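You operate a simulated robot arm through the tools that you are given. There is no shell and no other tool.

Carry out the task below with a simulated two-armed robot. There is one attempt and no reset: what you move stays moved.

Task
Set the length gauge to about 112 mm, clamp it and lay tube 27 in its cradle.
Fine: 2 mm either way; blue star knob at HELD; leave the gauge switched on.

It is judged by the outcome, as a careful person would: the job done as asked, and still so three seconds after it is handed in. It fails if anything else is knocked over, pushed out of place, dropped, spilled or broken.

Robot
Two 7-joint arms with fingered hands on one trunk that stands fixed in place. Base frame: the origin is at the foot of the trunk, x ahead of it, y to its left, z up; the work surface is at about z = 820. Lengths are in mm, angles in degrees, forces in N, time in s.
The left shoulder is at [70, 166, 1143], the right one opposite. With the tool pointing down near the work surface each hand reaches from about 440 to 960 mm from the base axis, measured 20 degrees to its own side. Payload 4.1 kg a hand.
The TCP of each hand is the grasp point between the finger pads, 32 mm short of the fingertips. In the tool frame z runs along the fingers and y along their closing line. Largest opening 108 mm; the body of the gripper starts 38 mm behind the TCP. The gripper is a hand of 4 fingers: y runs from the thumb to the fingers, the wrist lies at [-16, -108, -186] in the tool frame.
Orientation is told as [roll, pitch, yaw] about the base's x, y, z axes, in that order, counted from this pose: with the fingers straight down and the wrist toward the robot, the tool's x, y and z point along [0, 1, 0], [1, 0, 0] and [0, 0, -1] of the base frame.

Tools
- The arms move only by the tool drive_tool. It takes "left_moves", "right_moves" or both (then of equal length, played together; a hand with none holds still); each is a list of rows, each a list of 6 numbers: the turn, a rotation vector about the base's x, y, z in degrees, then the shift along the base's x, y, z in mm. In form: [[wx, wy, wz, dx, dy, dz], ...]. A call has 1 to 20 rows; each row shifts and turns the commanded pose from where the row before left it. Rows are played at 5 a second. More than 50 mm and 8.6 degrees between two rows, and nothing of the call is played. Where a pose cannot be reached the arm comes as near as it can. A force on the tool above 40 N (or 10 N above the force at the start of the call, whichever is more), or a blocked arm, ends the call early, and 0.2 s more pass. In this call time passes only in rows, and 0.2 s behind the last. It gives the time, the measured TCP pose, the force on the tool (base axes), the opening and the grip force at its end, in the units of the frame above (readings bear some noise), with the torque about the TCP (base axes, N m) and any sound that the robot's microphone picked up, and new pictures: "views" is both (left out), scene, wrist or none (wrist: the cameras of the hands that moved).
- Cameras (640 x 400 px; columns grow to the right, rows downward): "scene" is now at [140.5, 11.9, 1377]; the picture's right is [0.11, -0.99, 0.00], its down [-0.52, -0.06, -0.85] and it looks along [0.85, 0.09, -0.52] (base axes); focal length 373 px, centre (320, 200). "left" rides on the left gripper at [-64, -93, -132] in its tool frame; the picture's right is [-0.80, -0.28, 0.53], its down [0.55, -0.71, 0.45] and it looks along [0.25, 0.65, 0.72] (tool axes); focal length 247 px, centre (320, 200). "right" rides on the right gripper at [64, -93, -131] in its tool frame; the picture's right is [-0.80, 0.28, -0.53], its down [-0.55, -0.71, 0.45] and it looks along [-0.25, 0.65, 0.72] (tool axes); focal length 247 px, centre (320, 200). There is no depth. A picture from a camera that has moved, and an enlarged one, comes with that camera's place and axes in the base frame and with its lens.
- move_column(by): slides the trunk up (or, below 0, down) by that many mm; the arms and the scene camera ride with it, the base frame stays. It gives what a move gives, with no picture.
- set_fingers(index, middle, ring, thumb_bend, hand): sets how far each is bent, from 0 (flat) to 100 (curled in); at 30 the hand is open as for a grip, at 70 the pads meet at the TCP. One left out holds its place. A second passes; each finger stops where it meets its share of the squeeze, and holds until it gets a number again. It is the only way to open and close the hand. It gives what a move gives, with no picture; readings hold the bend of each and the force on the fingers (four entries, about 0 where the hand has none), thumb and palm.
- aim_head(pan, tilt): turns the head with the scene camera to pan (to the left, within 86 degrees either way) and tilt (down, from -29 to 69), counted from straight ahead of the robot. It gives what a move gives, and a new picture of the scene camera.
- inspect(camera, box): a new picture of the part [left, top, right, bottom] of that camera's present view, enlarged. It takes no simulated time.
- job_done(): hands the job in; it is judged then, once.

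Places have to be worked out from the pictures, the camera data and where the tool is seen. Open the grippers and draw the arms clear of the work before you hand the job in, unless the task says otherwise.

The tools are called after "Call:" as name(argument=value, ...) on one line, values as JSON. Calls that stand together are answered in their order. drive_tool: Moves the arms, as the interface text tells. Its arguments: {"type":"object","properties":{"left_moves":{"type":"array"},"right_moves":{"type":"array"},"views":{"type":"string","enum":["both","scene","wrist","none"]}},"required":[]} The other tools are called the same way: move_column (by) slides the trunk up or down; set_fingers (index, middle, ring, thumb_bend, hand) moves the fingers one by one; aim_head (pan, tilt) turns the head that bears the scene camera; inspect (camera, box) takes an enlarged picture of a part of a camera's view; job_done () hands the job in.

At the start:

```text
time_s: 0.0
left_position: [628.3, 242.8, 1156.6]
left_ee_rot: [0.0, 0.0, 0.2]
left_wrist_force: [0.4, 0.6, 0.0]
left_moment: [-0.01, -0.01, 0.03]
left_gripper_width: 107.9
left_gripper_force: 0.0
left_shape: jaw
left_bend: [30.0, 30.0, 30.0, 30.0]
left_finger forces: [0.0, 0.0, 0.0, 0.1, 0.0, 0.0]
right_position: [621.6, -258.6, 1119.1]
right_ee_rot: [0.0, 0.0, 0.2]
right_wrist_force: [0.0, -1.3, 0.3]
right_moment: [0.01, -0.01, -0.01]
right_gripper_width: 107.8
right_gripper_force: 0.0
right_shape: jaw
right_bend: [30.0, 30.0, 30.0, 30.0]
right_finger forces: [0.0, 0.1, 0.0, 0.0, 0.1, 0.0]
trunk travel left (down, up): [-650.0, 290.0]
head pan, tilt: [6.3, 31.4]
```

scene: 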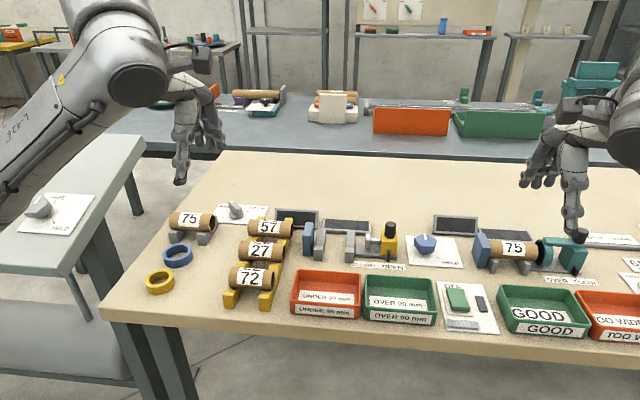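
right: 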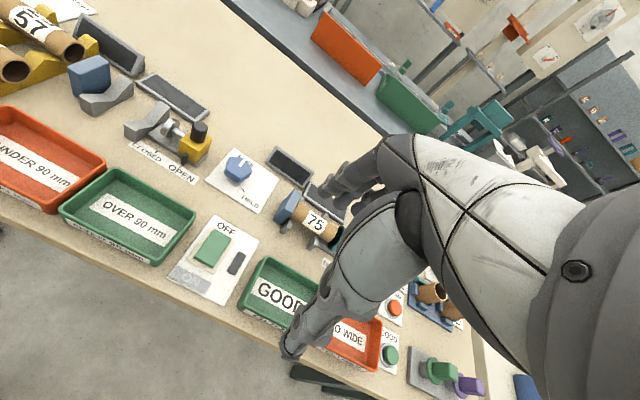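
left: 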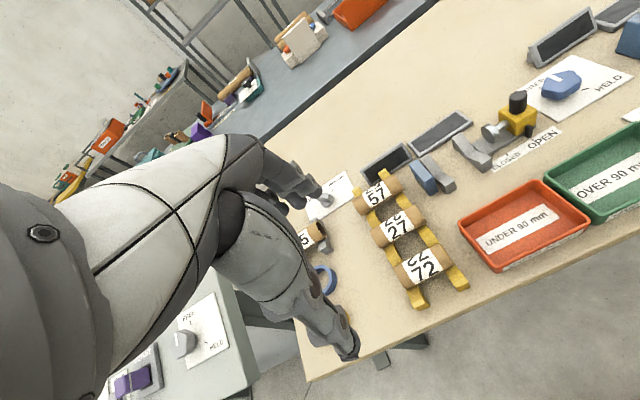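

I'll start by looking closely at the scene to identify the gauge, knobs, switch and tubes.

Call:
inspect(camera="scene", box=[210, 190, 470, 350])

Call:
inspect(camera="scene", box=[400, 190, 640, 350])

Call:
inspect(camera="right", box=[60, 20, 360, 310])

Call:
inspect(camera="left", box=[340, 0, 640, 310])

```text
2.46 times, centred on (340, 270) of scene
camera zoom: at [140.5, 11.9, 1377.0], right [0.11, -0.99, 0.0], down [-0.52, -0.06, -0.85], along [0.85, 0.09, -0.52], focal length 918 px, centre (271, 28)
```

zoom: 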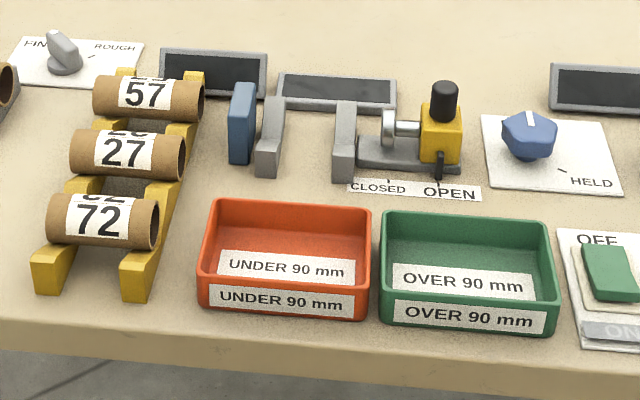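

```text
2.50 times, centred on (520, 270) of scene
camera zoom: at [140.5, 11.9, 1377.0], right [0.11, -0.99, 0.0], down [-0.52, -0.06, -0.85], along [0.85, 0.09, -0.52], focal length 933 px, centre (-180, 25)
```

zoom: 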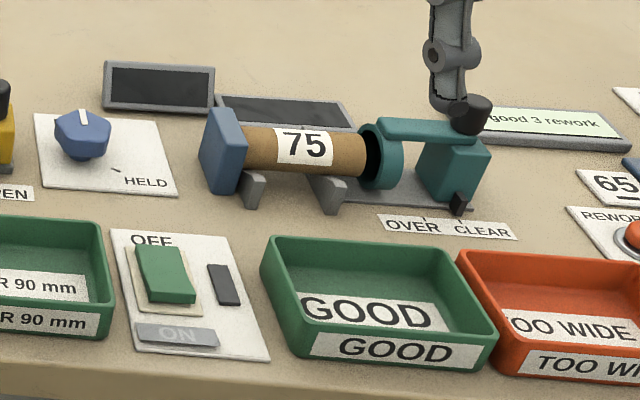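

```text
1.38 times, centred on (210, 165) of right
camera zoom: at [528.9, -195.3, 1250.3], right [0.28, -0.8, 0.53], down [-0.71, -0.55, -0.45], along [0.65, -0.25, -0.72], focal length 341 px, centre (472, 248)
```

zoom: 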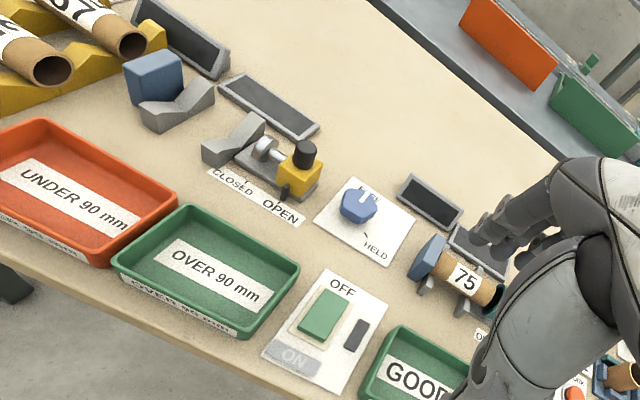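

```text
1.29 times, centred on (490, 155) of left
camera zoom: at [537.1, 177.4, 1287.1], right [-0.28, -0.8, -0.53], down [-0.71, 0.55, -0.45], along [0.65, 0.25, -0.72], focal length 319 px, centre (101, 258)
```

zoom: 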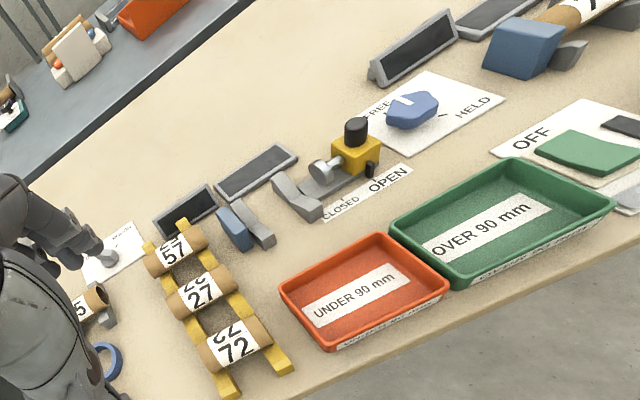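

The scene camera's zoom is sharp, so I'll zoom in hard on the switch, the knob, the gauge and the tubes.

Call:
inspect(camera="scene", box=[432, 275, 512, 340])

Call:
inspect(camera="scene", box=[295, 205, 415, 280])

Call:
inspect(camera="scene", box=[400, 220, 470, 275])

Call:
inspect(camera="scene", box=[140, 195, 320, 315])

Call:
inspect(camera="scene", box=[560, 220, 640, 320])

Call:
inspect(camera="scene", box=[0, 180, 100, 260])

```text
6.15 times, centred on (472, 308) of scene
camera zoom: at [140.5, 11.9, 1377.0], right [0.11, -0.99, 0.0], down [-0.52, -0.06, -0.85], along [0.85, 0.09, -0.52], focal length 2296 px, centre (-615, -462)
```

zoom: 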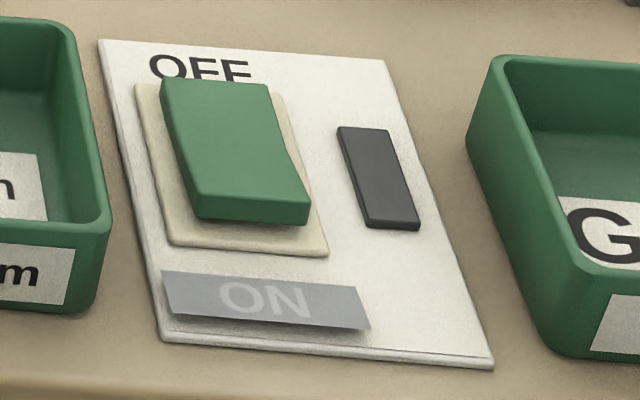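

```text
5.33 times, centred on (355, 242) of scene
camera zoom: at [140.5, 11.9, 1377.0], right [0.11, -0.99, 0.0], down [-0.52, -0.06, -0.85], along [0.85, 0.09, -0.52], focal length 1990 px, centre (133, -27)
```

zoom: 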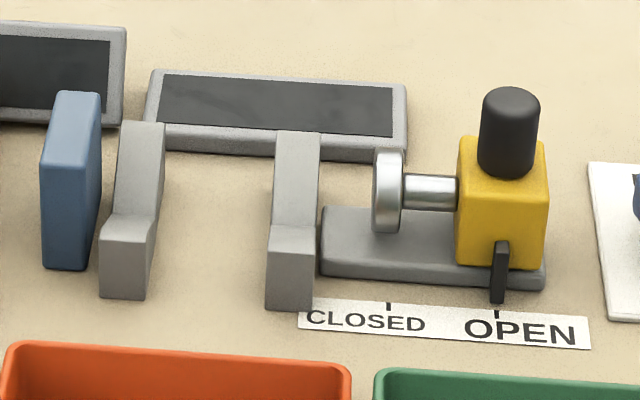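

```text
7.27 times, centred on (435, 248) of scene
camera zoom: at [140.5, 11.9, 1377.0], right [0.11, -0.99, 0.0], down [-0.52, -0.06, -0.85], along [0.85, 0.09, -0.52], focal length 2714 px, centre (-516, -146)
```

zoom: 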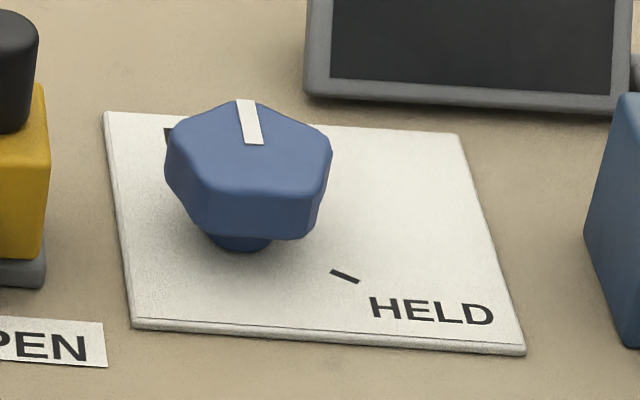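

```text
3.33 times, centred on (230, 255) of scene
camera zoom: at [140.5, 11.9, 1377.0], right [0.11, -0.99, 0.0], down [-0.52, -0.06, -0.85], along [0.85, 0.09, -0.52], focal length 1244 px, centre (620, 17)
```

zoom: 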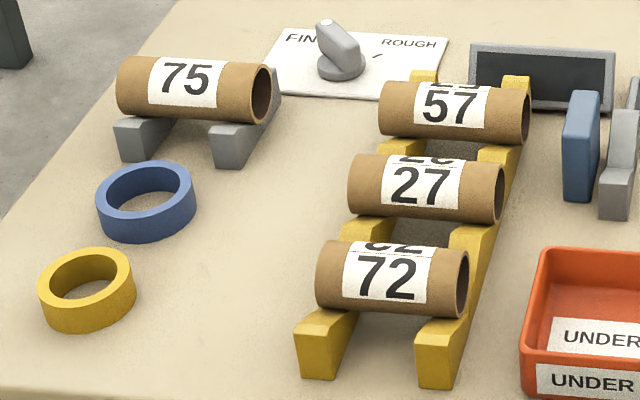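

```text
4.00 times, centred on (600, 270) of scene
camera zoom: at [140.5, 11.9, 1377.0], right [0.11, -0.99, 0.0], down [-0.52, -0.06, -0.85], along [0.85, 0.09, -0.52], focal length 1492 px, centre (-800, -80)
```

zoom: 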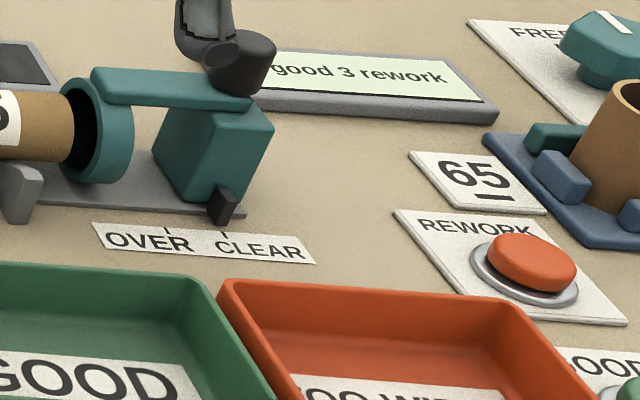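

```text
5.00 times, centred on (50, 220) of scene
camera zoom: at [140.5, 11.9, 1377.0], right [0.11, -0.99, 0.0], down [-0.52, -0.06, -0.85], along [0.85, 0.09, -0.52], focal length 1866 px, centre (1670, 100)
```

zoom: 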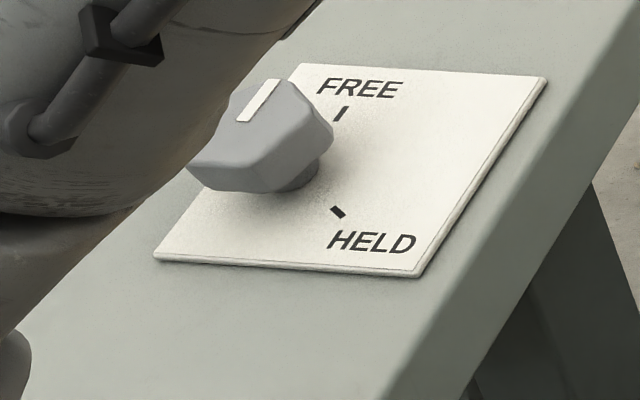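

The gauge (yellow carriage, pointer at OPEN) is off and the rocker shows OFF. I'll look left and right to see whether there are other switches or gauges before touching anything.

Call:
aim_head(pan=-30, tilt=35)

Call:
aim_head(pan=40, tilt=40)

Call:
aim_head(pan=0, tilt=36)

```text
time_s: 1.0
left_position: [629.0, 242.7, 1156.7]
left_ee_rot: [-0.1, 0.0, 0.1]
left_wrist_force: [0.5, -0.1, 0.2]
left_moment: [0.0, 0.02, 0.0]
left_gripper_width: 107.5
left_gripper_force: 0.0
left_shape: jaw
left_bend: [30.0, 30.0, 30.0, 30.0]
left_finger forces: [0.0, 0.0, 0.0, 0.0, 0.1, 0.0]
right_position: [622.0, -259.6, 1120.0]
right_ee_rot: [0.1, 0.0, 0.0]
right_wrist_force: [-0.3, -0.2, -0.2]
right_moment: [0.02, -0.02, 0.01]
right_gripper_width: 107.7
right_gripper_force: 0.1
right_shape: jaw
right_bend: [30.0, 30.0, 30.0, 30.0]
right_finger forces: [0.1, 0.1, 0.0, 0.0, 0.1, 0.0]
trunk travel left (down, up): [-650.0, 290.0]
head pan, tilt: [-30.0, 35.0]
camera scene: at [127.5, -41.8, 1371.4], right [-0.5, -0.87, 0.0], down [-0.5, 0.29, -0.82], along [0.71, -0.41, -0.57], focal length 373 px, centre (320, 200)
```

scene: 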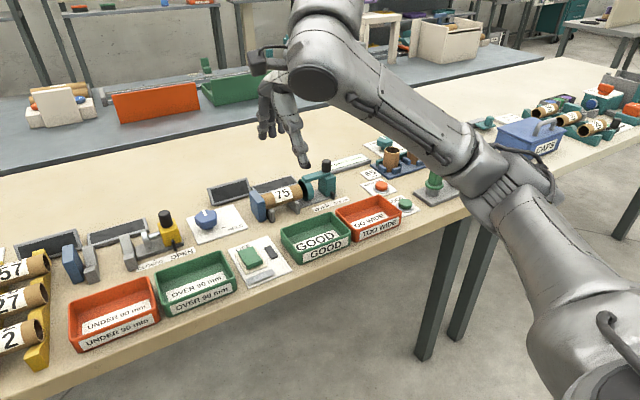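

```text
time_s: 2.4
left_position: [628.3, 242.0, 1156.8]
left_ee_rot: [0.0, 0.0, 0.2]
left_wrist_force: [-1.1, 0.3, 0.0]
left_moment: [0.01, 0.01, 0.02]
left_gripper_width: 107.6
left_gripper_force: 0.0
left_shape: jaw
left_bend: [30.0, 30.0, 30.0, 30.0]
left_finger forces: [0.0, 0.0, 0.0, 0.0, 0.0, 0.0]
right_position: [621.3, -260.8, 1119.7]
right_ee_rot: [0.0, 0.0, 0.0]
right_wrist_force: [0.1, -0.4, 0.1]
right_moment: [-0.04, -0.03, -0.01]
right_gripper_width: 107.8
right_gripper_force: 0.2
right_shape: jaw
right_bend: [30.0, 30.0, 30.0, 30.0]
right_finger forces: [0.0, 0.0, 0.1, 0.0, 0.0, 0.1]
trunk travel left (down, up): [-650.0, 290.0]
head pan, tilt: [40.0, 40.0]
camera scene: at [116.3, 56.7, 1363.9], right [0.64, -0.77, 0.0], down [-0.49, -0.41, -0.77], along [0.59, 0.49, -0.64], focal length 373 px, centre (320, 200)
```

scene: 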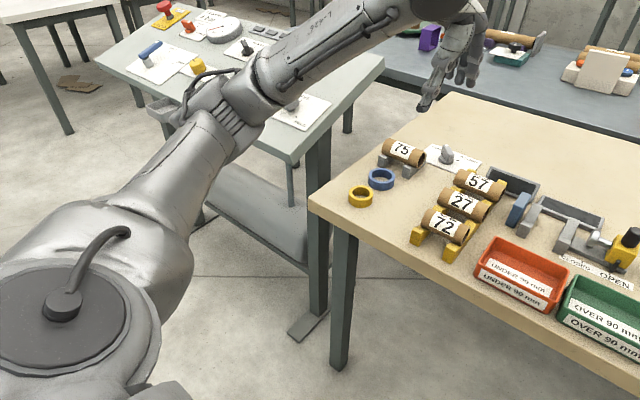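

```text
time_s: 3.5
left_position: [628.6, 242.3, 1157.0]
left_ee_rot: [0.0, 0.0, 0.0]
left_wrist_force: [-0.4, 0.1, -0.3]
left_moment: [0.03, 0.02, 0.03]
left_gripper_width: 107.6
left_gripper_force: 0.0
left_shape: jaw
left_bend: [30.0, 30.0, 30.0, 30.0]
left_finger forces: [0.0, 0.0, 0.0, 0.0, 0.1, 0.0]
right_position: [620.2, -258.6, 1119.5]
right_ee_rot: [0.0, 0.0, 0.2]
right_wrist_force: [0.3, -0.3, 0.1]
right_moment: [-0.01, 0.01, 0.02]
right_gripper_width: 107.5
right_gripper_force: 0.0
right_shape: jaw
right_bend: [30.0, 30.0, 30.0, 30.0]
right_finger forces: [0.0, 0.0, 0.0, 0.1, 0.0, 0.1]
trunk travel left (down, up): [-650.0, 290.0]
head pan, tilt: [0.0, 36.0]
camera scene: at [138.7, 2.2, 1369.9], right [0.0, -1.0, 0.0], down [-0.59, 0.0, -0.81], along [0.81, 0.0, -0.59], focal length 373 px, centre (320, 200)
```

scene: 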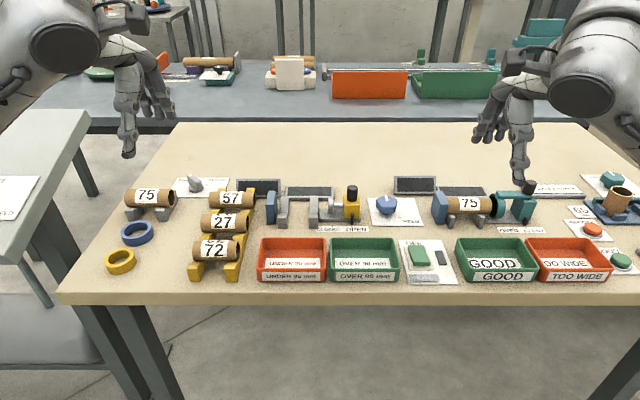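

Now the view is square to the bench. I'll zoom in on the key items for exact geometry.

Call:
inspect(camera="scene", box=[255, 170, 365, 240])

Call:
inspect(camera="scene", box=[360, 180, 460, 290])

Call:
inspect(camera="scene", box=[170, 170, 290, 290])

Call:
inspect(camera="scene", box=[400, 170, 560, 290])

```text
5.71 times, centred on (310, 205) of scene
camera zoom: at [138.7, 2.2, 1369.9], right [0.0, -1.0, 0.0], down [-0.59, 0.0, -0.81], along [0.81, 0.0, -0.59], focal length 2132 px, centre (377, 171)
```

zoom: 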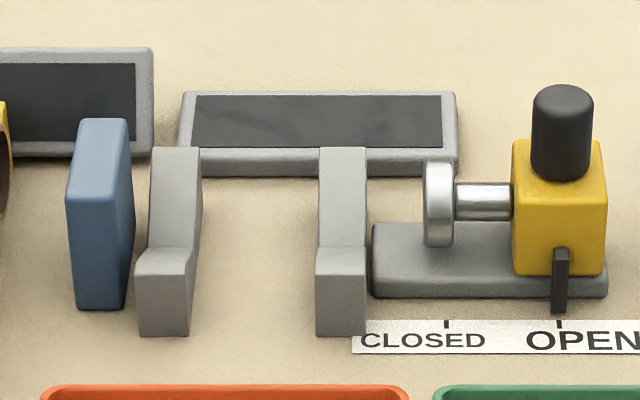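

```text
3.64 times, centred on (410, 235) of scene
camera zoom: at [138.7, 2.2, 1369.9], right [0.0, -1.0, 0.0], down [-0.59, 0.0, -0.81], along [0.81, 0.0, -0.59], focal length 1357 px, centre (-7, 73)
```

zoom: 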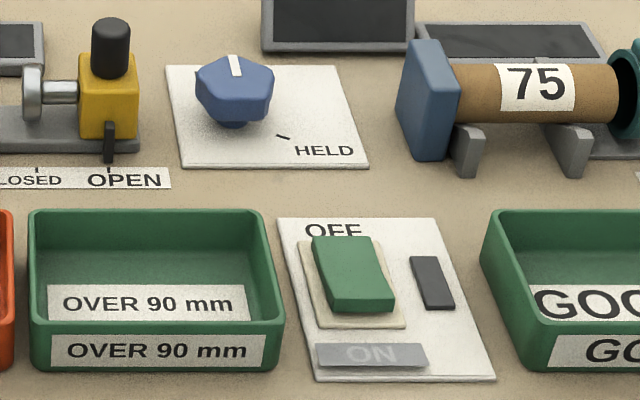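

```text
3.33 times, centred on (230, 230) of scene
camera zoom: at [138.7, 2.2, 1369.9], right [0.0, -1.0, 0.0], down [-0.59, 0.0, -0.81], along [0.81, 0.0, -0.59], focal length 1244 px, centre (620, 100)
```

zoom: 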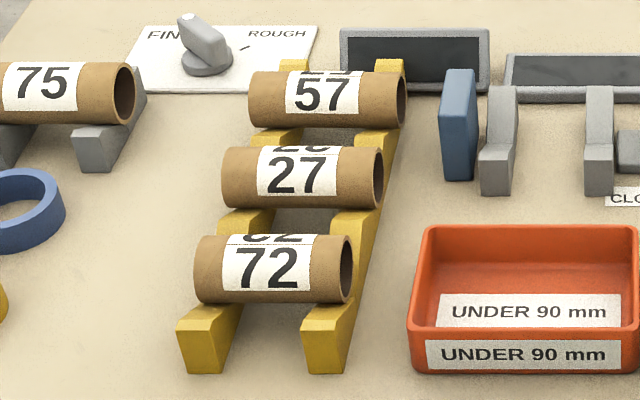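

```text
3.33 times, centred on (480, 230) of scene
camera zoom: at [138.7, 2.2, 1369.9], right [0.0, -1.0, 0.0], down [-0.59, 0.0, -0.81], along [0.81, 0.0, -0.59], focal length 1244 px, centre (-213, 100)
```

zoom: 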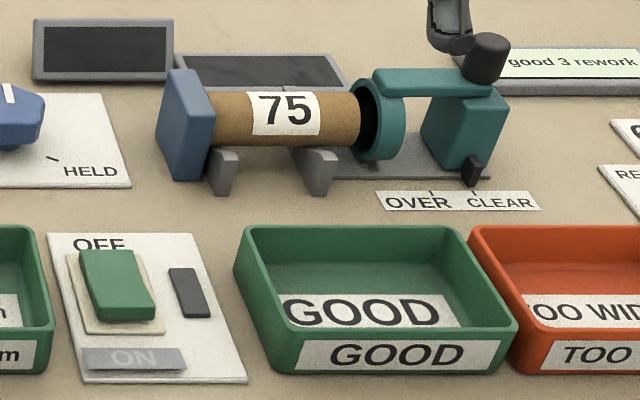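

The gauge measures between the blue anvil face (y≈103) and the spindle disc (y≈-17), so it stands at about 120 mm with about 45 mm of travel. First I'll switch it on with one finger, so I curl the other right-hand fingers away.

Call:
set_fingers(hand="right", index=100, middle=60, ring=100, thumb_bend=30)

Call:
drive_tool(right_moves=[[0, 0, 0, 10, 15, -40], [0, 0, 0, 10, 15, -40], [0, 0, 0, 10, 15, -40], [0, 0, 0, 10, 10, -40]])

```text
time_s: 4.5
left_position: [627.4, 242.5, 1156.7]
left_ee_rot: [0.1, 0.0, 0.1]
left_wrist_force: [-0.1, -1.0, -0.3]
left_moment: [0.02, 0.02, 0.03]
left_gripper_width: 107.6
left_gripper_force: 0.0
left_shape: jaw
left_bend: [30.0, 30.0, 30.0, 30.0]
left_finger forces: [0.0, 0.0, 0.0, 0.1, 0.0, 0.1]
right_position: [619.7, -259.5, 1120.2]
right_ee_rot: [-0.1, 0.0, 0.1]
right_wrist_force: [-0.1, 0.7, 0.2]
right_moment: [0.01, -0.01, -0.04]
right_gripper_width: 70.9
right_gripper_force: 0.1
right_shape: fingers
right_bend: [100.0, 60.0, 100.0, 30.0]
right_finger forces: [0.0, 0.0, 0.1, 0.0, 0.1, 0.0]
trunk travel left (down, up): [-650.0, 290.0]
head pan, tilt: [0.0, 36.0]
```

```text
time_s: 5.5
left_position: [629.3, 243.0, 1155.9]
left_ee_rot: [0.0, 0.1, 0.1]
left_wrist_force: [0.0, 0.2, 0.4]
left_moment: [0.0, 0.01, -0.01]
left_gripper_width: 107.3
left_gripper_force: 0.0
left_shape: jaw
left_bend: [30.0, 30.0, 30.0, 30.0]
left_finger forces: [0.0, 0.0, 0.0, 0.0, 0.1, 0.0]
right_position: [662.9, -207.3, 957.5]
right_ee_rot: [-0.1, 0.0, 0.0]
right_wrist_force: [-0.2, -0.4, 0.0]
right_moment: [0.02, 0.0, -0.02]
right_gripper_width: 70.9
right_gripper_force: 0.0
right_shape: fingers
right_bend: [100.0, 60.0, 100.0, 30.0]
right_finger forces: [0.0, 0.1, 0.1, 0.0, 0.0, 0.1]
trunk travel left (down, up): [-650.0, 290.0]
head pan, tilt: [0.0, 36.0]
camera scene: at [139.6, 2.2, 1369.9], right [0.0, -1.0, 0.0], down [-0.59, 0.0, -0.81], along [0.81, 0.0, -0.59], focal length 373 px, centre (320, 200)
camera right: at [571.1, -143.4, 1089.3], right [0.28, -0.8, 0.53], down [-0.71, -0.55, -0.45], along [0.65, -0.25, -0.72], focal length 247 px, centre (320, 200)
```

scene: 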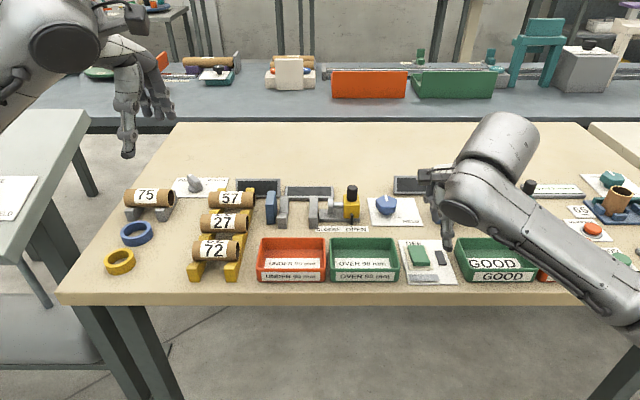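
right: 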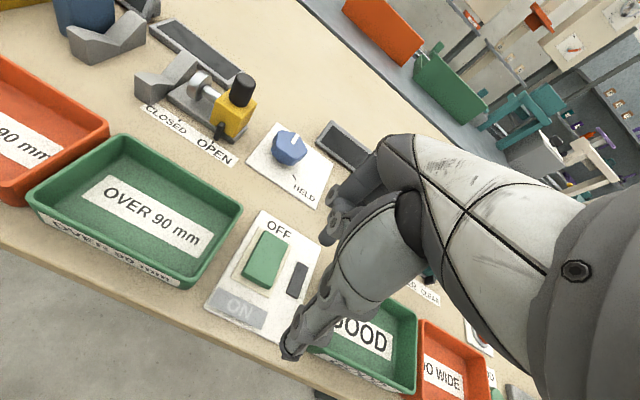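

I'll zoom in on the hand to see which finger sits where.

Call:
inspect(camera="scene", box=[390, 150, 530, 290])

Call:
inspect(camera="right", box=[200, 130, 440, 380])

```text
2.86 times, centred on (460, 220) of scene
camera zoom: at [139.6, 2.2, 1369.9], right [0.0, -1.0, 0.0], down [-0.59, 0.0, -0.81], along [0.81, 0.0, -0.59], focal length 1066 px, centre (-80, 143)
```

zoom: 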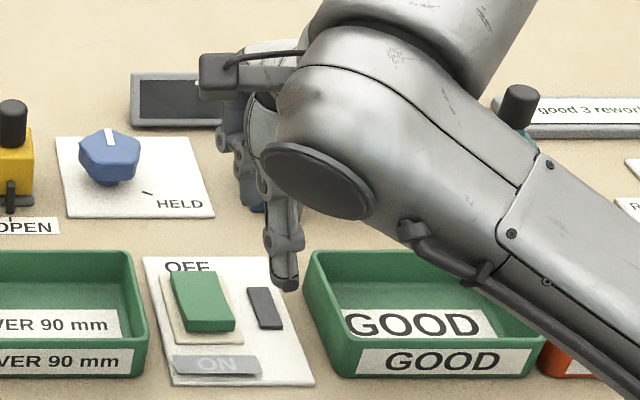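

```text
1.60 times, centred on (320, 255) of right
camera zoom: at [571.1, -143.4, 1089.3], right [0.28, -0.8, 0.53], down [-0.71, -0.55, -0.45], along [0.65, -0.25, -0.72], focal length 395 px, centre (320, 112)
```

zoom: 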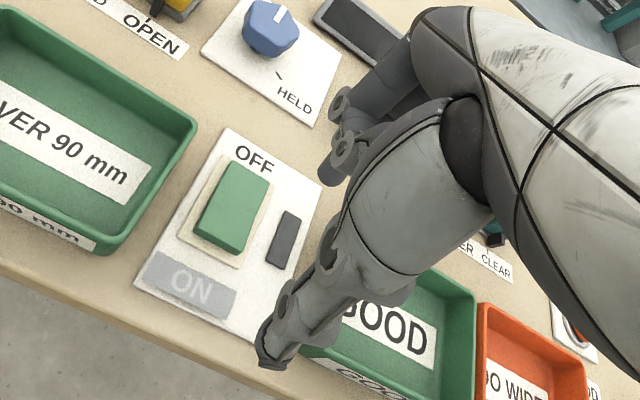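

The thumb points straight down and is visible to the scene camera, so it's the best pressing finger. I'll curl the middle finger too and bring the thumb tip above the near (ON) half of the rocker, around (672,-197).

Call:
set_fingers(hand="right", middle=100)

Call:
drive_tool(right_moves=[[0, 0, 0, 34, 9, -20], [0, 0, 0, 33, 9, -30]])

Call:
inspect(camera="scene", box=[390, 200, 490, 290])

Call:
inspect(camera="right", box=[160, 150, 400, 390])

```text
time_s: 6.5
left_position: [629.6, 242.3, 1156.8]
left_ee_rot: [0.0, 0.0, 0.0]
left_wrist_force: [-0.2, -0.4, 0.4]
left_moment: [0.0, 0.03, 0.03]
left_gripper_width: 107.7
left_gripper_force: 0.1
left_shape: jaw
left_bend: [30.0, 30.0, 30.0, 30.0]
left_finger forces: [0.0, 0.0, 0.0, 0.0, 0.0, 0.1]
right_position: [663.6, -209.1, 957.7]
right_ee_rot: [0.0, 0.0, 0.1]
right_wrist_force: [0.9, -0.1, -1.0]
right_moment: [-0.02, 0.02, 0.0]
right_gripper_width: 70.9
right_gripper_force: 0.1
right_shape: fingers
right_bend: [100.0, 100.0, 100.0, 30.0]
right_finger forces: [0.0, 0.1, 0.0, 0.1, 0.0, 0.0]
trunk travel left (down, up): [-650.0, 290.0]
head pan, tilt: [0.0, 36.0]
```

```text
time_s: 7.1
left_position: [630.3, 242.4, 1157.4]
left_ee_rot: [0.0, 0.0, 0.2]
left_wrist_force: [0.1, -0.3, -0.2]
left_moment: [0.0, 0.0, -0.02]
left_gripper_width: 107.4
left_gripper_force: 0.1
left_shape: jaw
left_bend: [30.0, 30.0, 30.0, 30.0]
left_finger forces: [0.0, 0.1, 0.1, 0.0, 0.0, 0.0]
right_position: [727.2, -187.3, 908.3]
right_ee_rot: [0.0, 0.0, 0.1]
right_wrist_force: [-0.1, -1.0, -0.1]
right_moment: [-0.01, 0.0, -0.03]
right_gripper_width: 71.2
right_gripper_force: 0.1
right_shape: fingers
right_bend: [100.0, 100.0, 100.0, 30.0]
right_finger forces: [0.1, 0.1, 0.0, 0.0, 0.0, 0.0]
trunk travel left (down, up): [-650.0, 290.0]
head pan, tilt: [0.0, 36.0]
camera scene: at [139.6, 2.4, 1369.8], right [0.0, -1.0, 0.0], down [-0.59, 0.0, -0.81], along [0.81, 0.0, -0.59], focal length 373 px, centre (320, 200)
camera right: at [634.5, -122.9, 1039.3], right [0.28, -0.8, 0.53], down [-0.7, -0.55, -0.45], along [0.65, -0.25, -0.72], focal length 247 px, centre (320, 200)
```

scene: 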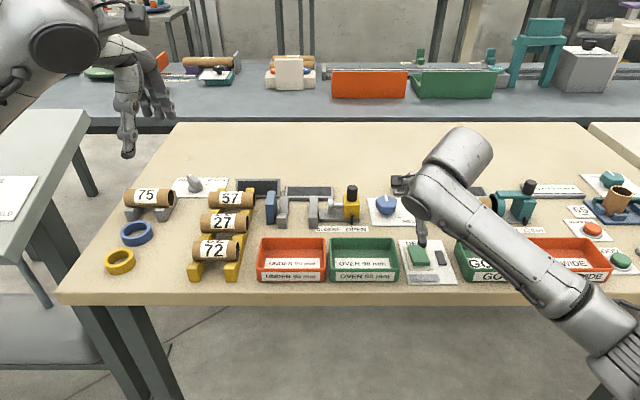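
right: 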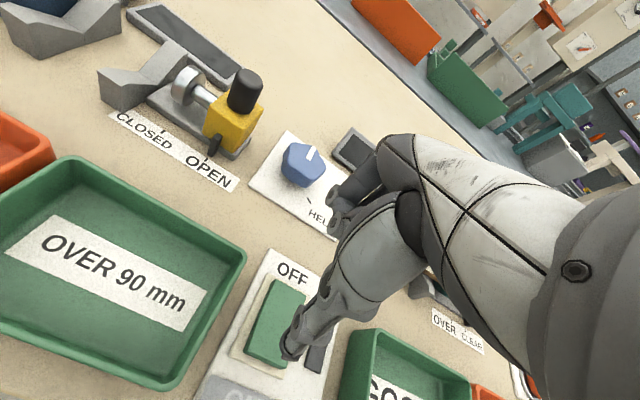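

```text
4.44 times, centred on (440, 245) of scene
camera zoom: at [139.6, 2.4, 1369.8], right [0.0, -1.0, 0.0], down [-0.59, 0.0, -0.81], along [0.81, 0.0, -0.59], focal length 1658 px, centre (-213, 0)
```

zoom: 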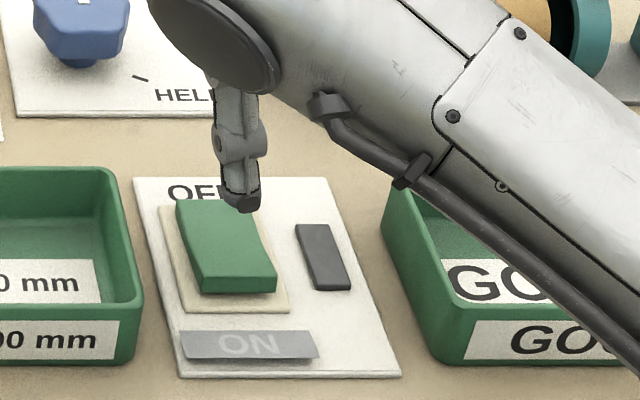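

```text
1.67 times, centred on (280, 270) of right
camera zoom: at [634.5, -122.9, 1039.3], right [0.28, -0.8, 0.53], down [-0.7, -0.55, -0.45], along [0.65, -0.25, -0.72], focal length 412 px, centre (387, 83)
```

zoom: 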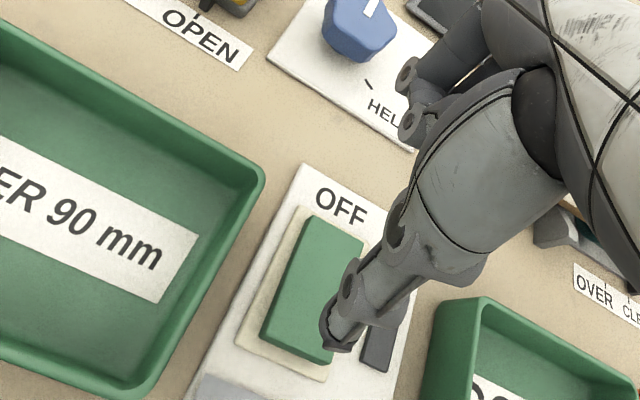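

The thumb tip is at about (668,-195,876), above the near half of the rocker. Lowering it in small steps.

Call:
drive_tool(right_moves=[[0, 0, 0, 0, -3, -14], [0, 0, 0, 0, 0, -12], [0, 0, 0, 0, 0, -6]], views="none")

Call:
inspect(camera="scene", box=[390, 200, 490, 290])

```text
time_s: 7.9
left_position: [627.6, 242.9, 1155.9]
left_ee_rot: [0.0, 0.0, 0.2]
left_wrist_force: [-0.5, -0.6, -0.3]
left_moment: [0.01, -0.02, 0.0]
left_gripper_width: 107.3
left_gripper_force: 0.1
left_shape: jaw
left_bend: [30.0, 30.0, 30.0, 30.0]
left_finger forces: [0.0, 0.0, 0.0, 0.0, 0.1, 0.0]
right_position: [727.2, -189.6, 875.7]
right_ee_rot: [-0.1, 0.0, 0.0]
right_wrist_force: [0.9, -0.9, 0.0]
right_moment: [0.0, 0.01, -0.01]
right_gripper_width: 70.8
right_gripper_force: 0.0
right_shape: fingers
right_bend: [100.0, 100.0, 100.0, 30.0]
right_finger forces: [0.0, 0.0, 0.0, 0.0, 0.1, 0.0]
trunk travel left (down, up): [-650.0, 290.0]
head pan, tilt: [0.0, 36.0]
```

```text
4.44 times, centred on (440, 245) of scene
camera zoom: at [138.7, 2.2, 1369.9], right [0.0, -1.0, 0.0], down [-0.59, 0.0, -0.81], along [0.81, 0.0, -0.59], focal length 1658 px, centre (-213, 0)
```

zoom: 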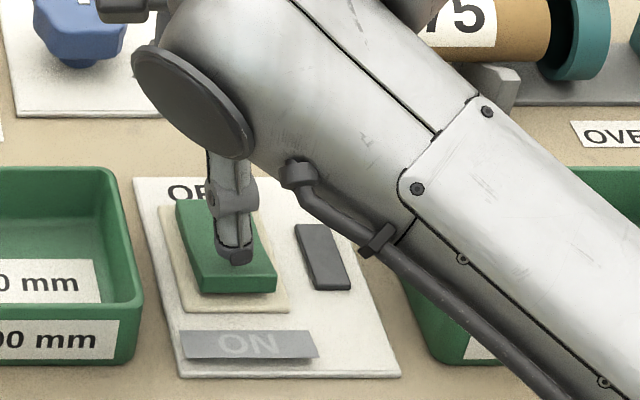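

The thumb tip is just above the near half of the rocker. Continuing down in 2 mm steps.

Call:
drive_tool(right_moves=[[0, 0, 0, 0, 0, -3], [0, 0, 0, 0, 0, -3], [0, 0, 0, 0, 0, -3]], views="none")

Call:
inspect(camera="scene", box=[390, 200, 490, 290])

```text
time_s: 8.7
left_position: [628.8, 242.8, 1157.3]
left_ee_rot: [0.0, 0.1, 0.1]
left_wrist_force: [-0.6, -0.2, 0.0]
left_moment: [0.0, 0.0, -0.02]
left_gripper_width: 107.7
left_gripper_force: 0.1
left_shape: jaw
left_bend: [30.0, 30.0, 30.0, 30.0]
left_finger forces: [0.1, 0.0, 0.1, 0.0, 0.0, 0.0]
right_position: [729.2, -189.5, 868.1]
right_ee_rot: [-0.1, 0.0, 0.0]
right_wrist_force: [1.1, 1.0, 0.1]
right_moment: [0.0, -0.01, 0.0]
right_gripper_width: 71.0
right_gripper_force: 0.1
right_shape: fingers
right_bend: [100.0, 100.0, 100.0, 30.0]
right_finger forces: [0.1, 0.1, 0.0, 0.1, 0.0, 0.1]
trunk travel left (down, up): [-650.0, 290.0]
head pan, tilt: [0.0, 36.0]
heard: click
```

```text
4.44 times, centred on (440, 245) of scene
camera zoom: at [138.8, 2.2, 1369.9], right [0.0, -1.0, 0.0], down [-0.59, 0.0, -0.81], along [0.81, 0.0, -0.59], focal length 1658 px, centre (-213, 0)
```

zoom: 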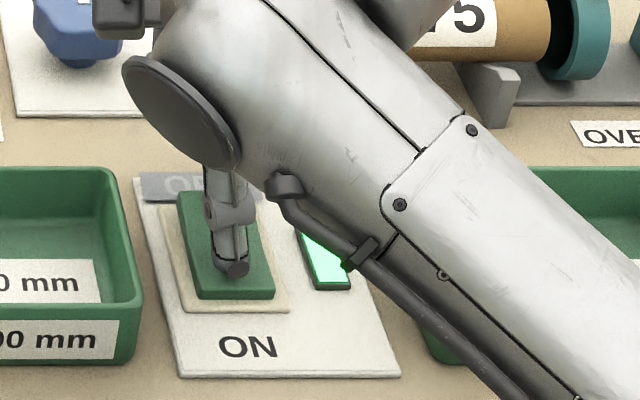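

A click: the lamp is lit green and the shutter now shows ON. I'll lift off and check which display came alive.

Call:
drive_tool(right_moves=[[0, 0, 0, 0, 0, 15], [0, 0, 0, 0, 0, 40], [0, 0, 0, -10, -20, 40], [0, 0, 0, -20, -30, 20]], views="scene")

Call:
inspect(camera="scene", box=[235, 170, 365, 240])

Call:
inspect(camera="scene", box=[370, 165, 520, 290])

```text
time_s: 9.7
left_position: [627.7, 242.0, 1157.4]
left_ee_rot: [0.0, 0.0, 0.1]
left_wrist_force: [0.4, -0.2, -0.6]
left_moment: [0.03, 0.0, 0.03]
left_gripper_width: 107.6
left_gripper_force: 0.0
left_shape: jaw
left_bend: [30.0, 30.0, 30.0, 30.0]
left_finger forces: [0.1, 0.0, 0.0, 0.0, 0.0, 0.0]
right_position: [697.0, -239.5, 983.4]
right_ee_rot: [0.1, 0.0, 0.0]
right_wrist_force: [-1.1, 0.2, -0.3]
right_moment: [0.03, 0.0, -0.02]
right_gripper_width: 71.0
right_gripper_force: 0.0
right_shape: fingers
right_bend: [100.0, 100.0, 100.0, 30.0]
right_finger forces: [0.0, 0.0, 0.0, 0.1, 0.0, 0.1]
trunk travel left (down, up): [-650.0, 290.0]
head pan, tilt: [0.0, 36.0]
camera scene: at [137.8, 1.1, 1370.0], right [0.0, -1.0, 0.0], down [-0.59, 0.0, -0.81], along [0.81, 0.0, -0.59], focal length 373 px, centre (320, 200)
```

scene: 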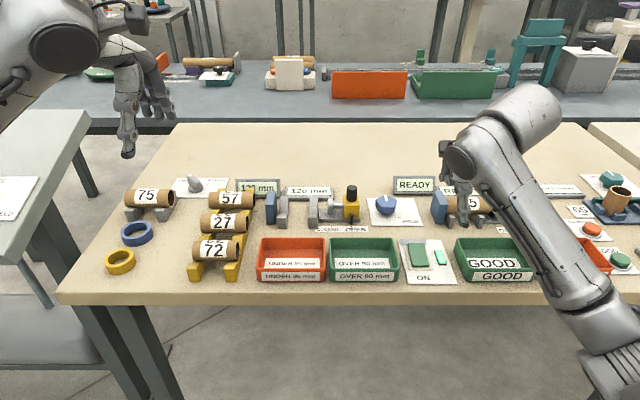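

```text
4.92 times, centred on (300, 205) of scene
camera zoom: at [137.8, 1.1, 1370.0], right [0.0, -1.0, 0.0], down [-0.59, 0.0, -0.81], along [0.81, 0.0, -0.59], focal length 1837 px, centre (418, 175)
```

zoom: 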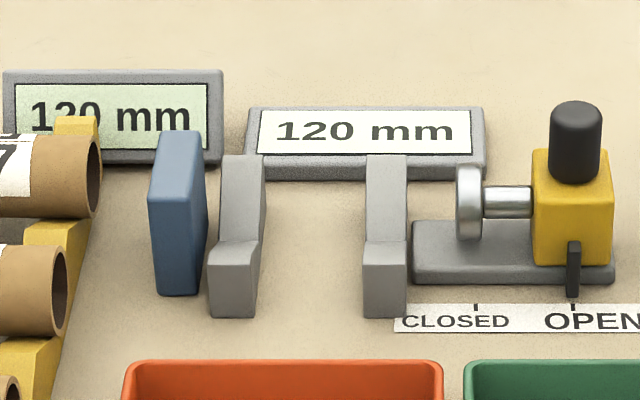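

```text
3.20 times, centred on (445, 228) of scene
camera zoom: at [137.8, 1.1, 1370.0], right [0.0, -1.0, 0.0], down [-0.59, 0.0, -0.81], along [0.81, 0.0, -0.59], focal length 1194 px, centre (-80, 112)
```

zoom: 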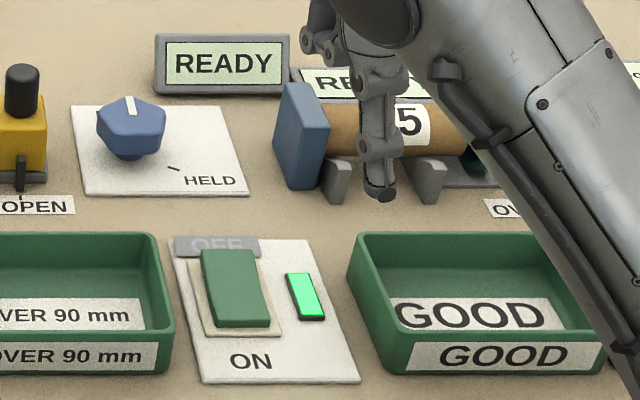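

Both length displays read 120 mm, matching my geometry. Next I'll bring the right thumb to the right-hand side of the black handle (≈(821,-70), top z≈912) to push the carriage 8 mm toward CLOSED.

Call:
drive_tool(right_moves=[[0, 0, 0, 36, 28, 2], [0, 0, 0, 36, 28, 0], [0, 0, 0, 36, 28, 0], [0, 0, 0, 36, 28, 0], [0, 0, 0, 37, 28, 0]], views="both")

Call:
inspect(camera="scene", box=[290, 130, 430, 240])

Call:
inspect(camera="scene", box=[170, 160, 300, 230])

```text
time_s: 10.9
left_position: [629.3, 243.8, 1155.1]
left_ee_rot: [-0.1, 0.1, 0.1]
left_wrist_force: [-0.1, 0.5, 0.1]
left_moment: [-0.02, 0.02, 0.02]
left_gripper_width: 107.4
left_gripper_force: 0.0
left_shape: jaw
left_bend: [30.0, 30.0, 30.0, 30.0]
left_finger forces: [0.0, 0.1, 0.0, 0.1, 0.0, 0.1]
right_position: [880.2, -95.6, 985.5]
right_ee_rot: [-0.1, 0.0, 0.0]
right_wrist_force: [-0.3, 0.2, 0.2]
right_moment: [-0.03, -0.01, -0.01]
right_gripper_width: 71.2
right_gripper_force: 0.0
right_shape: fingers
right_bend: [100.0, 100.0, 100.0, 30.0]
right_finger forces: [0.1, 0.0, 0.0, 0.0, 0.0, 0.0]
trunk travel left (down, up): [-650.0, 290.0]
head pan, tilt: [0.0, 36.0]
camera scene: at [139.0, 4.5, 1369.8], right [0.0, -1.0, 0.0], down [-0.59, 0.0, -0.81], along [0.81, 0.0, -0.59], focal length 373 px, centre (320, 200)
camera right: at [788.2, -31.5, 1116.6], right [0.28, -0.8, 0.53], down [-0.71, -0.55, -0.45], along [0.65, -0.25, -0.72], focal length 247 px, centre (320, 200)
```

scene: 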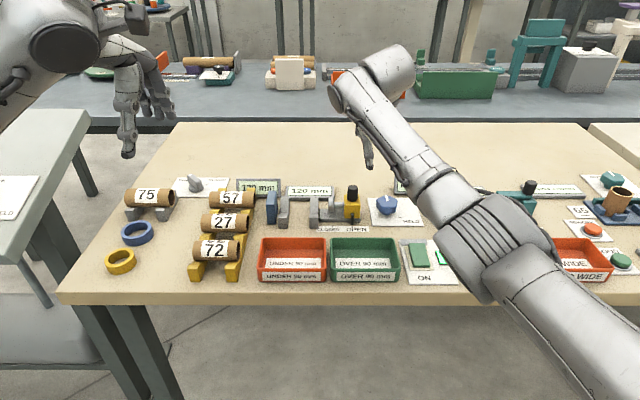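
right: 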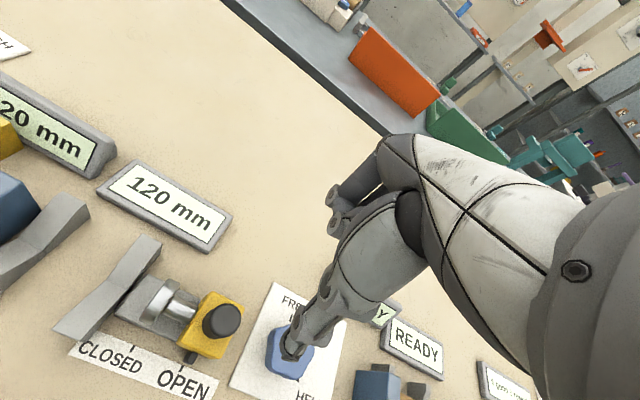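

```text
3.64 times, centred on (360, 185) of scene
camera zoom: at [139.0, 4.5, 1369.8], right [0.0, -1.0, 0.0], down [-0.59, 0.0, -0.81], along [0.81, 0.0, -0.59], focal length 1357 px, centre (174, 254)
```

zoom: 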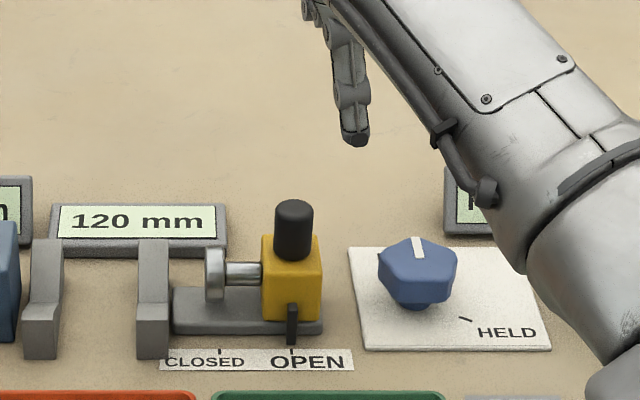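

```text
4.92 times, centred on (235, 195) of scene
camera zoom: at [139.0, 4.5, 1369.8], right [0.0, -1.0, 0.0], down [-0.59, 0.0, -0.81], along [0.81, 0.0, -0.59], focal length 1837 px, centre (738, 225)
```

zoom: 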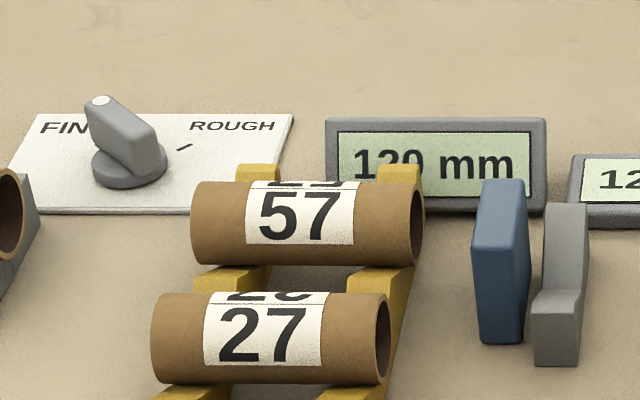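

The thumb tip is at about (826,-101), the handle at (821,-69), and the FINE/ROUGH knob is already at FINE. Descending beside the handle and closing the gap.

Call:
drive_tool(right_moves=[[0, 0, 0, -2, 0, -34], [0, 0, 0, -2, 0, -33], [0, 0, 0, 0, 4, 0], [0, 0, 0, 0, 4, 0]], views="none")

Call:
inspect(camera="scene", box=[285, 160, 405, 240])

Call:
inspect(camera="right", box=[0, 100, 400, 400])

```text
time_s: 11.9
left_position: [629.1, 242.3, 1157.0]
left_ee_rot: [0.1, 0.1, 0.0]
left_wrist_force: [0.2, 0.0, 0.0]
left_moment: [-0.02, 0.04, -0.02]
left_gripper_width: 107.7
left_gripper_force: 0.0
left_shape: jaw
left_bend: [30.0, 30.0, 30.0, 30.0]
left_finger forces: [0.1, 0.0, 0.0, 0.1, 0.0, 0.0]
right_position: [874.7, -90.6, 917.2]
right_ee_rot: [0.0, 0.0, 0.1]
right_wrist_force: [-0.4, 0.0, 0.0]
right_moment: [-0.02, 0.0, 0.02]
right_gripper_width: 70.8
right_gripper_force: 0.1
right_shape: fingers
right_bend: [100.0, 100.0, 100.0, 30.0]
right_finger forces: [0.0, 0.1, 0.0, 0.0, 0.0, 0.1]
trunk travel left (down, up): [-650.0, 290.0]
head pan, tilt: [0.0, 36.0]
```

```text
5.00 times, centred on (345, 200) of scene
camera zoom: at [139.0, 2.6, 1369.8], right [0.0, -1.0, 0.0], down [-0.59, 0.0, -0.81], along [0.81, 0.0, -0.59], focal length 1866 px, centre (195, 200)
```

zoom: 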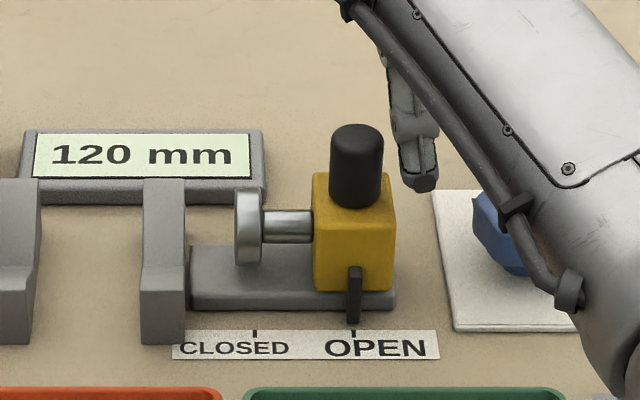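

```text
1.33 times, centred on (200, 250) of right
camera zoom: at [782.9, -27.1, 1047.6], right [0.28, -0.8, 0.53], down [-0.71, -0.55, -0.45], along [0.65, -0.25, -0.72], focal length 329 px, centre (480, 133)
```

zoom: 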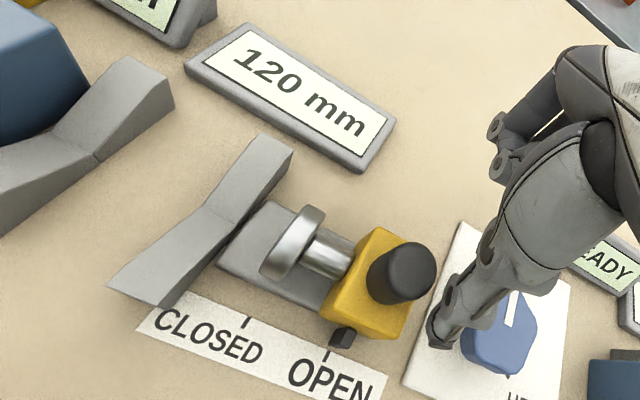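

There's about a 9 mm gap left between thumb and handle, and heights overlap well. I'll advance in small steps.

Call:
drive_tool(right_moves=[[0, 0, 0, 0, 4, 1], [0, 0, 0, 0, 3, 0], [0, 0, 0, 0, 2, 0], [0, 0, 0, 0, 2, 0]], views="none")

Call:
inspect(camera="scene", box=[285, 160, 405, 240])

```text
time_s: 12.9
left_position: [628.6, 242.1, 1157.2]
left_ee_rot: [0.0, 0.1, 0.1]
left_wrist_force: [1.0, 0.6, 0.2]
left_moment: [-0.02, 0.03, 0.0]
left_gripper_width: 107.5
left_gripper_force: 0.0
left_shape: jaw
left_bend: [30.0, 30.0, 30.0, 30.0]
left_finger forces: [0.1, 0.0, 0.1, 0.0, 0.1, 0.0]
right_position: [874.9, -79.9, 920.0]
right_ee_rot: [0.0, 0.0, 0.0]
right_wrist_force: [0.3, -0.4, -0.2]
right_moment: [-0.01, -0.05, 0.04]
right_gripper_width: 70.9
right_gripper_force: 0.5
right_shape: fingers
right_bend: [100.0, 100.0, 100.0, 30.0]
right_finger forces: [0.0, 0.1, 0.0, 0.0, 1.0, 0.1]
trunk travel left (down, up): [-650.0, 290.0]
head pan, tilt: [0.0, 36.0]
```

```text
5.00 times, centred on (345, 200) of scene
camera zoom: at [138.9, 2.3, 1369.9], right [0.0, -1.0, 0.0], down [-0.59, 0.0, -0.81], along [0.81, 0.0, -0.59], focal length 1866 px, centre (195, 200)
```

zoom: 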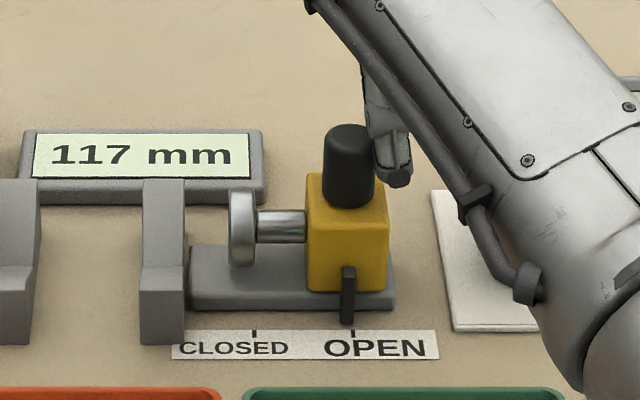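

The carriage moves easily; the display reads 117 mm. Pushing 4 mm more.

Call:
drive_tool(right_moves=[[0, 0, 0, 0, 1, 0], [0, 0, 0, 0, 1, 0], [0, 0, 0, 0, 1, 0], [0, 0, 0, 0, 1, 0], [0, 0, 0, 0, 0, 0]], views="none")

Call:
inspect(camera="scene", box=[285, 160, 405, 240])

```text
time_s: 14.1
left_position: [628.5, 241.9, 1158.0]
left_ee_rot: [0.0, -0.1, 0.1]
left_wrist_force: [-0.7, -0.2, 0.0]
left_moment: [-0.02, 0.0, -0.04]
left_gripper_width: 107.5
left_gripper_force: 0.0
left_shape: jaw
left_bend: [30.0, 30.0, 30.0, 30.0]
left_finger forces: [0.0, 0.0, 0.0, 0.1, 0.1, 0.0]
right_position: [875.3, -75.8, 918.8]
right_ee_rot: [0.0, 0.0, 0.1]
right_wrist_force: [0.1, -1.3, 0.2]
right_moment: [0.01, -0.01, 0.07]
right_gripper_width: 71.1
right_gripper_force: 0.9
right_shape: fingers
right_bend: [100.0, 100.0, 100.0, 30.0]
right_finger forces: [0.1, 0.0, 0.1, 0.0, 0.9, 0.0]
trunk travel left (down, up): [-650.0, 290.0]
head pan, tilt: [0.0, 36.0]
```

```text
5.00 times, centred on (345, 200) of scene
camera zoom: at [138.7, 2.0, 1369.9], right [0.0, -1.0, 0.0], down [-0.59, 0.0, -0.81], along [0.81, 0.0, -0.59], focal length 1866 px, centre (195, 200)
```

zoom: 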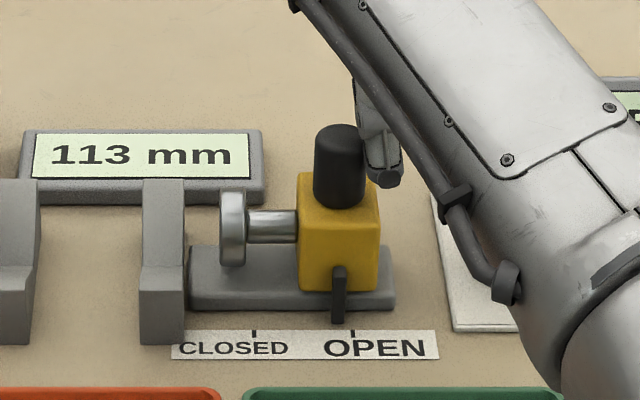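

It reads 113 mm. One more millimetre.

Call:
drive_tool(right_moves=[[0, 0, 0, 0, 0.6, 0], [0, 0, 0, 0, 0.6, 0], [0, 0, 0, 0, 0, 0]], views="none")

Call:
inspect(camera="scene", box=[235, 160, 405, 240])

```text
time_s: 14.9
left_position: [629.7, 243.0, 1156.4]
left_ee_rot: [-0.1, 0.0, 0.1]
left_wrist_force: [1.4, -0.2, 0.0]
left_moment: [0.0, -0.01, 0.01]
left_gripper_width: 108.0
left_gripper_force: 0.0
left_shape: jaw
left_bend: [30.0, 30.0, 30.0, 30.0]
left_finger forces: [0.0, 0.0, 0.0, 0.0, 0.0, 0.0]
right_position: [874.3, -75.4, 917.9]
right_ee_rot: [0.0, 0.0, 0.0]
right_wrist_force: [0.0, -1.5, 1.3]
right_moment: [0.0, 0.05, 0.08]
right_gripper_width: 71.1
right_gripper_force: 0.7
right_shape: fingers
right_bend: [100.0, 100.0, 100.0, 30.0]
right_finger forces: [0.0, 0.0, 0.0, 0.1, 1.0, 0.1]
trunk travel left (down, up): [-650.0, 290.0]
head pan, tilt: [0.0, 36.0]
```

```text
3.76 times, centred on (320, 200) of scene
camera zoom: at [138.7, 2.1, 1369.9], right [0.0, -1.0, 0.0], down [-0.59, 0.0, -0.81], along [0.81, 0.0, -0.59], focal length 1405 px, centre (320, 200)
```

zoom: 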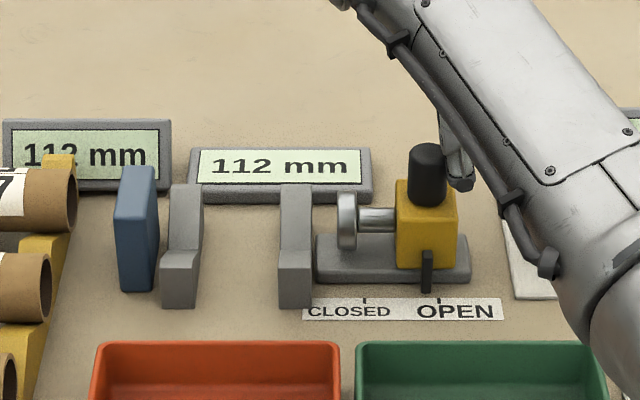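

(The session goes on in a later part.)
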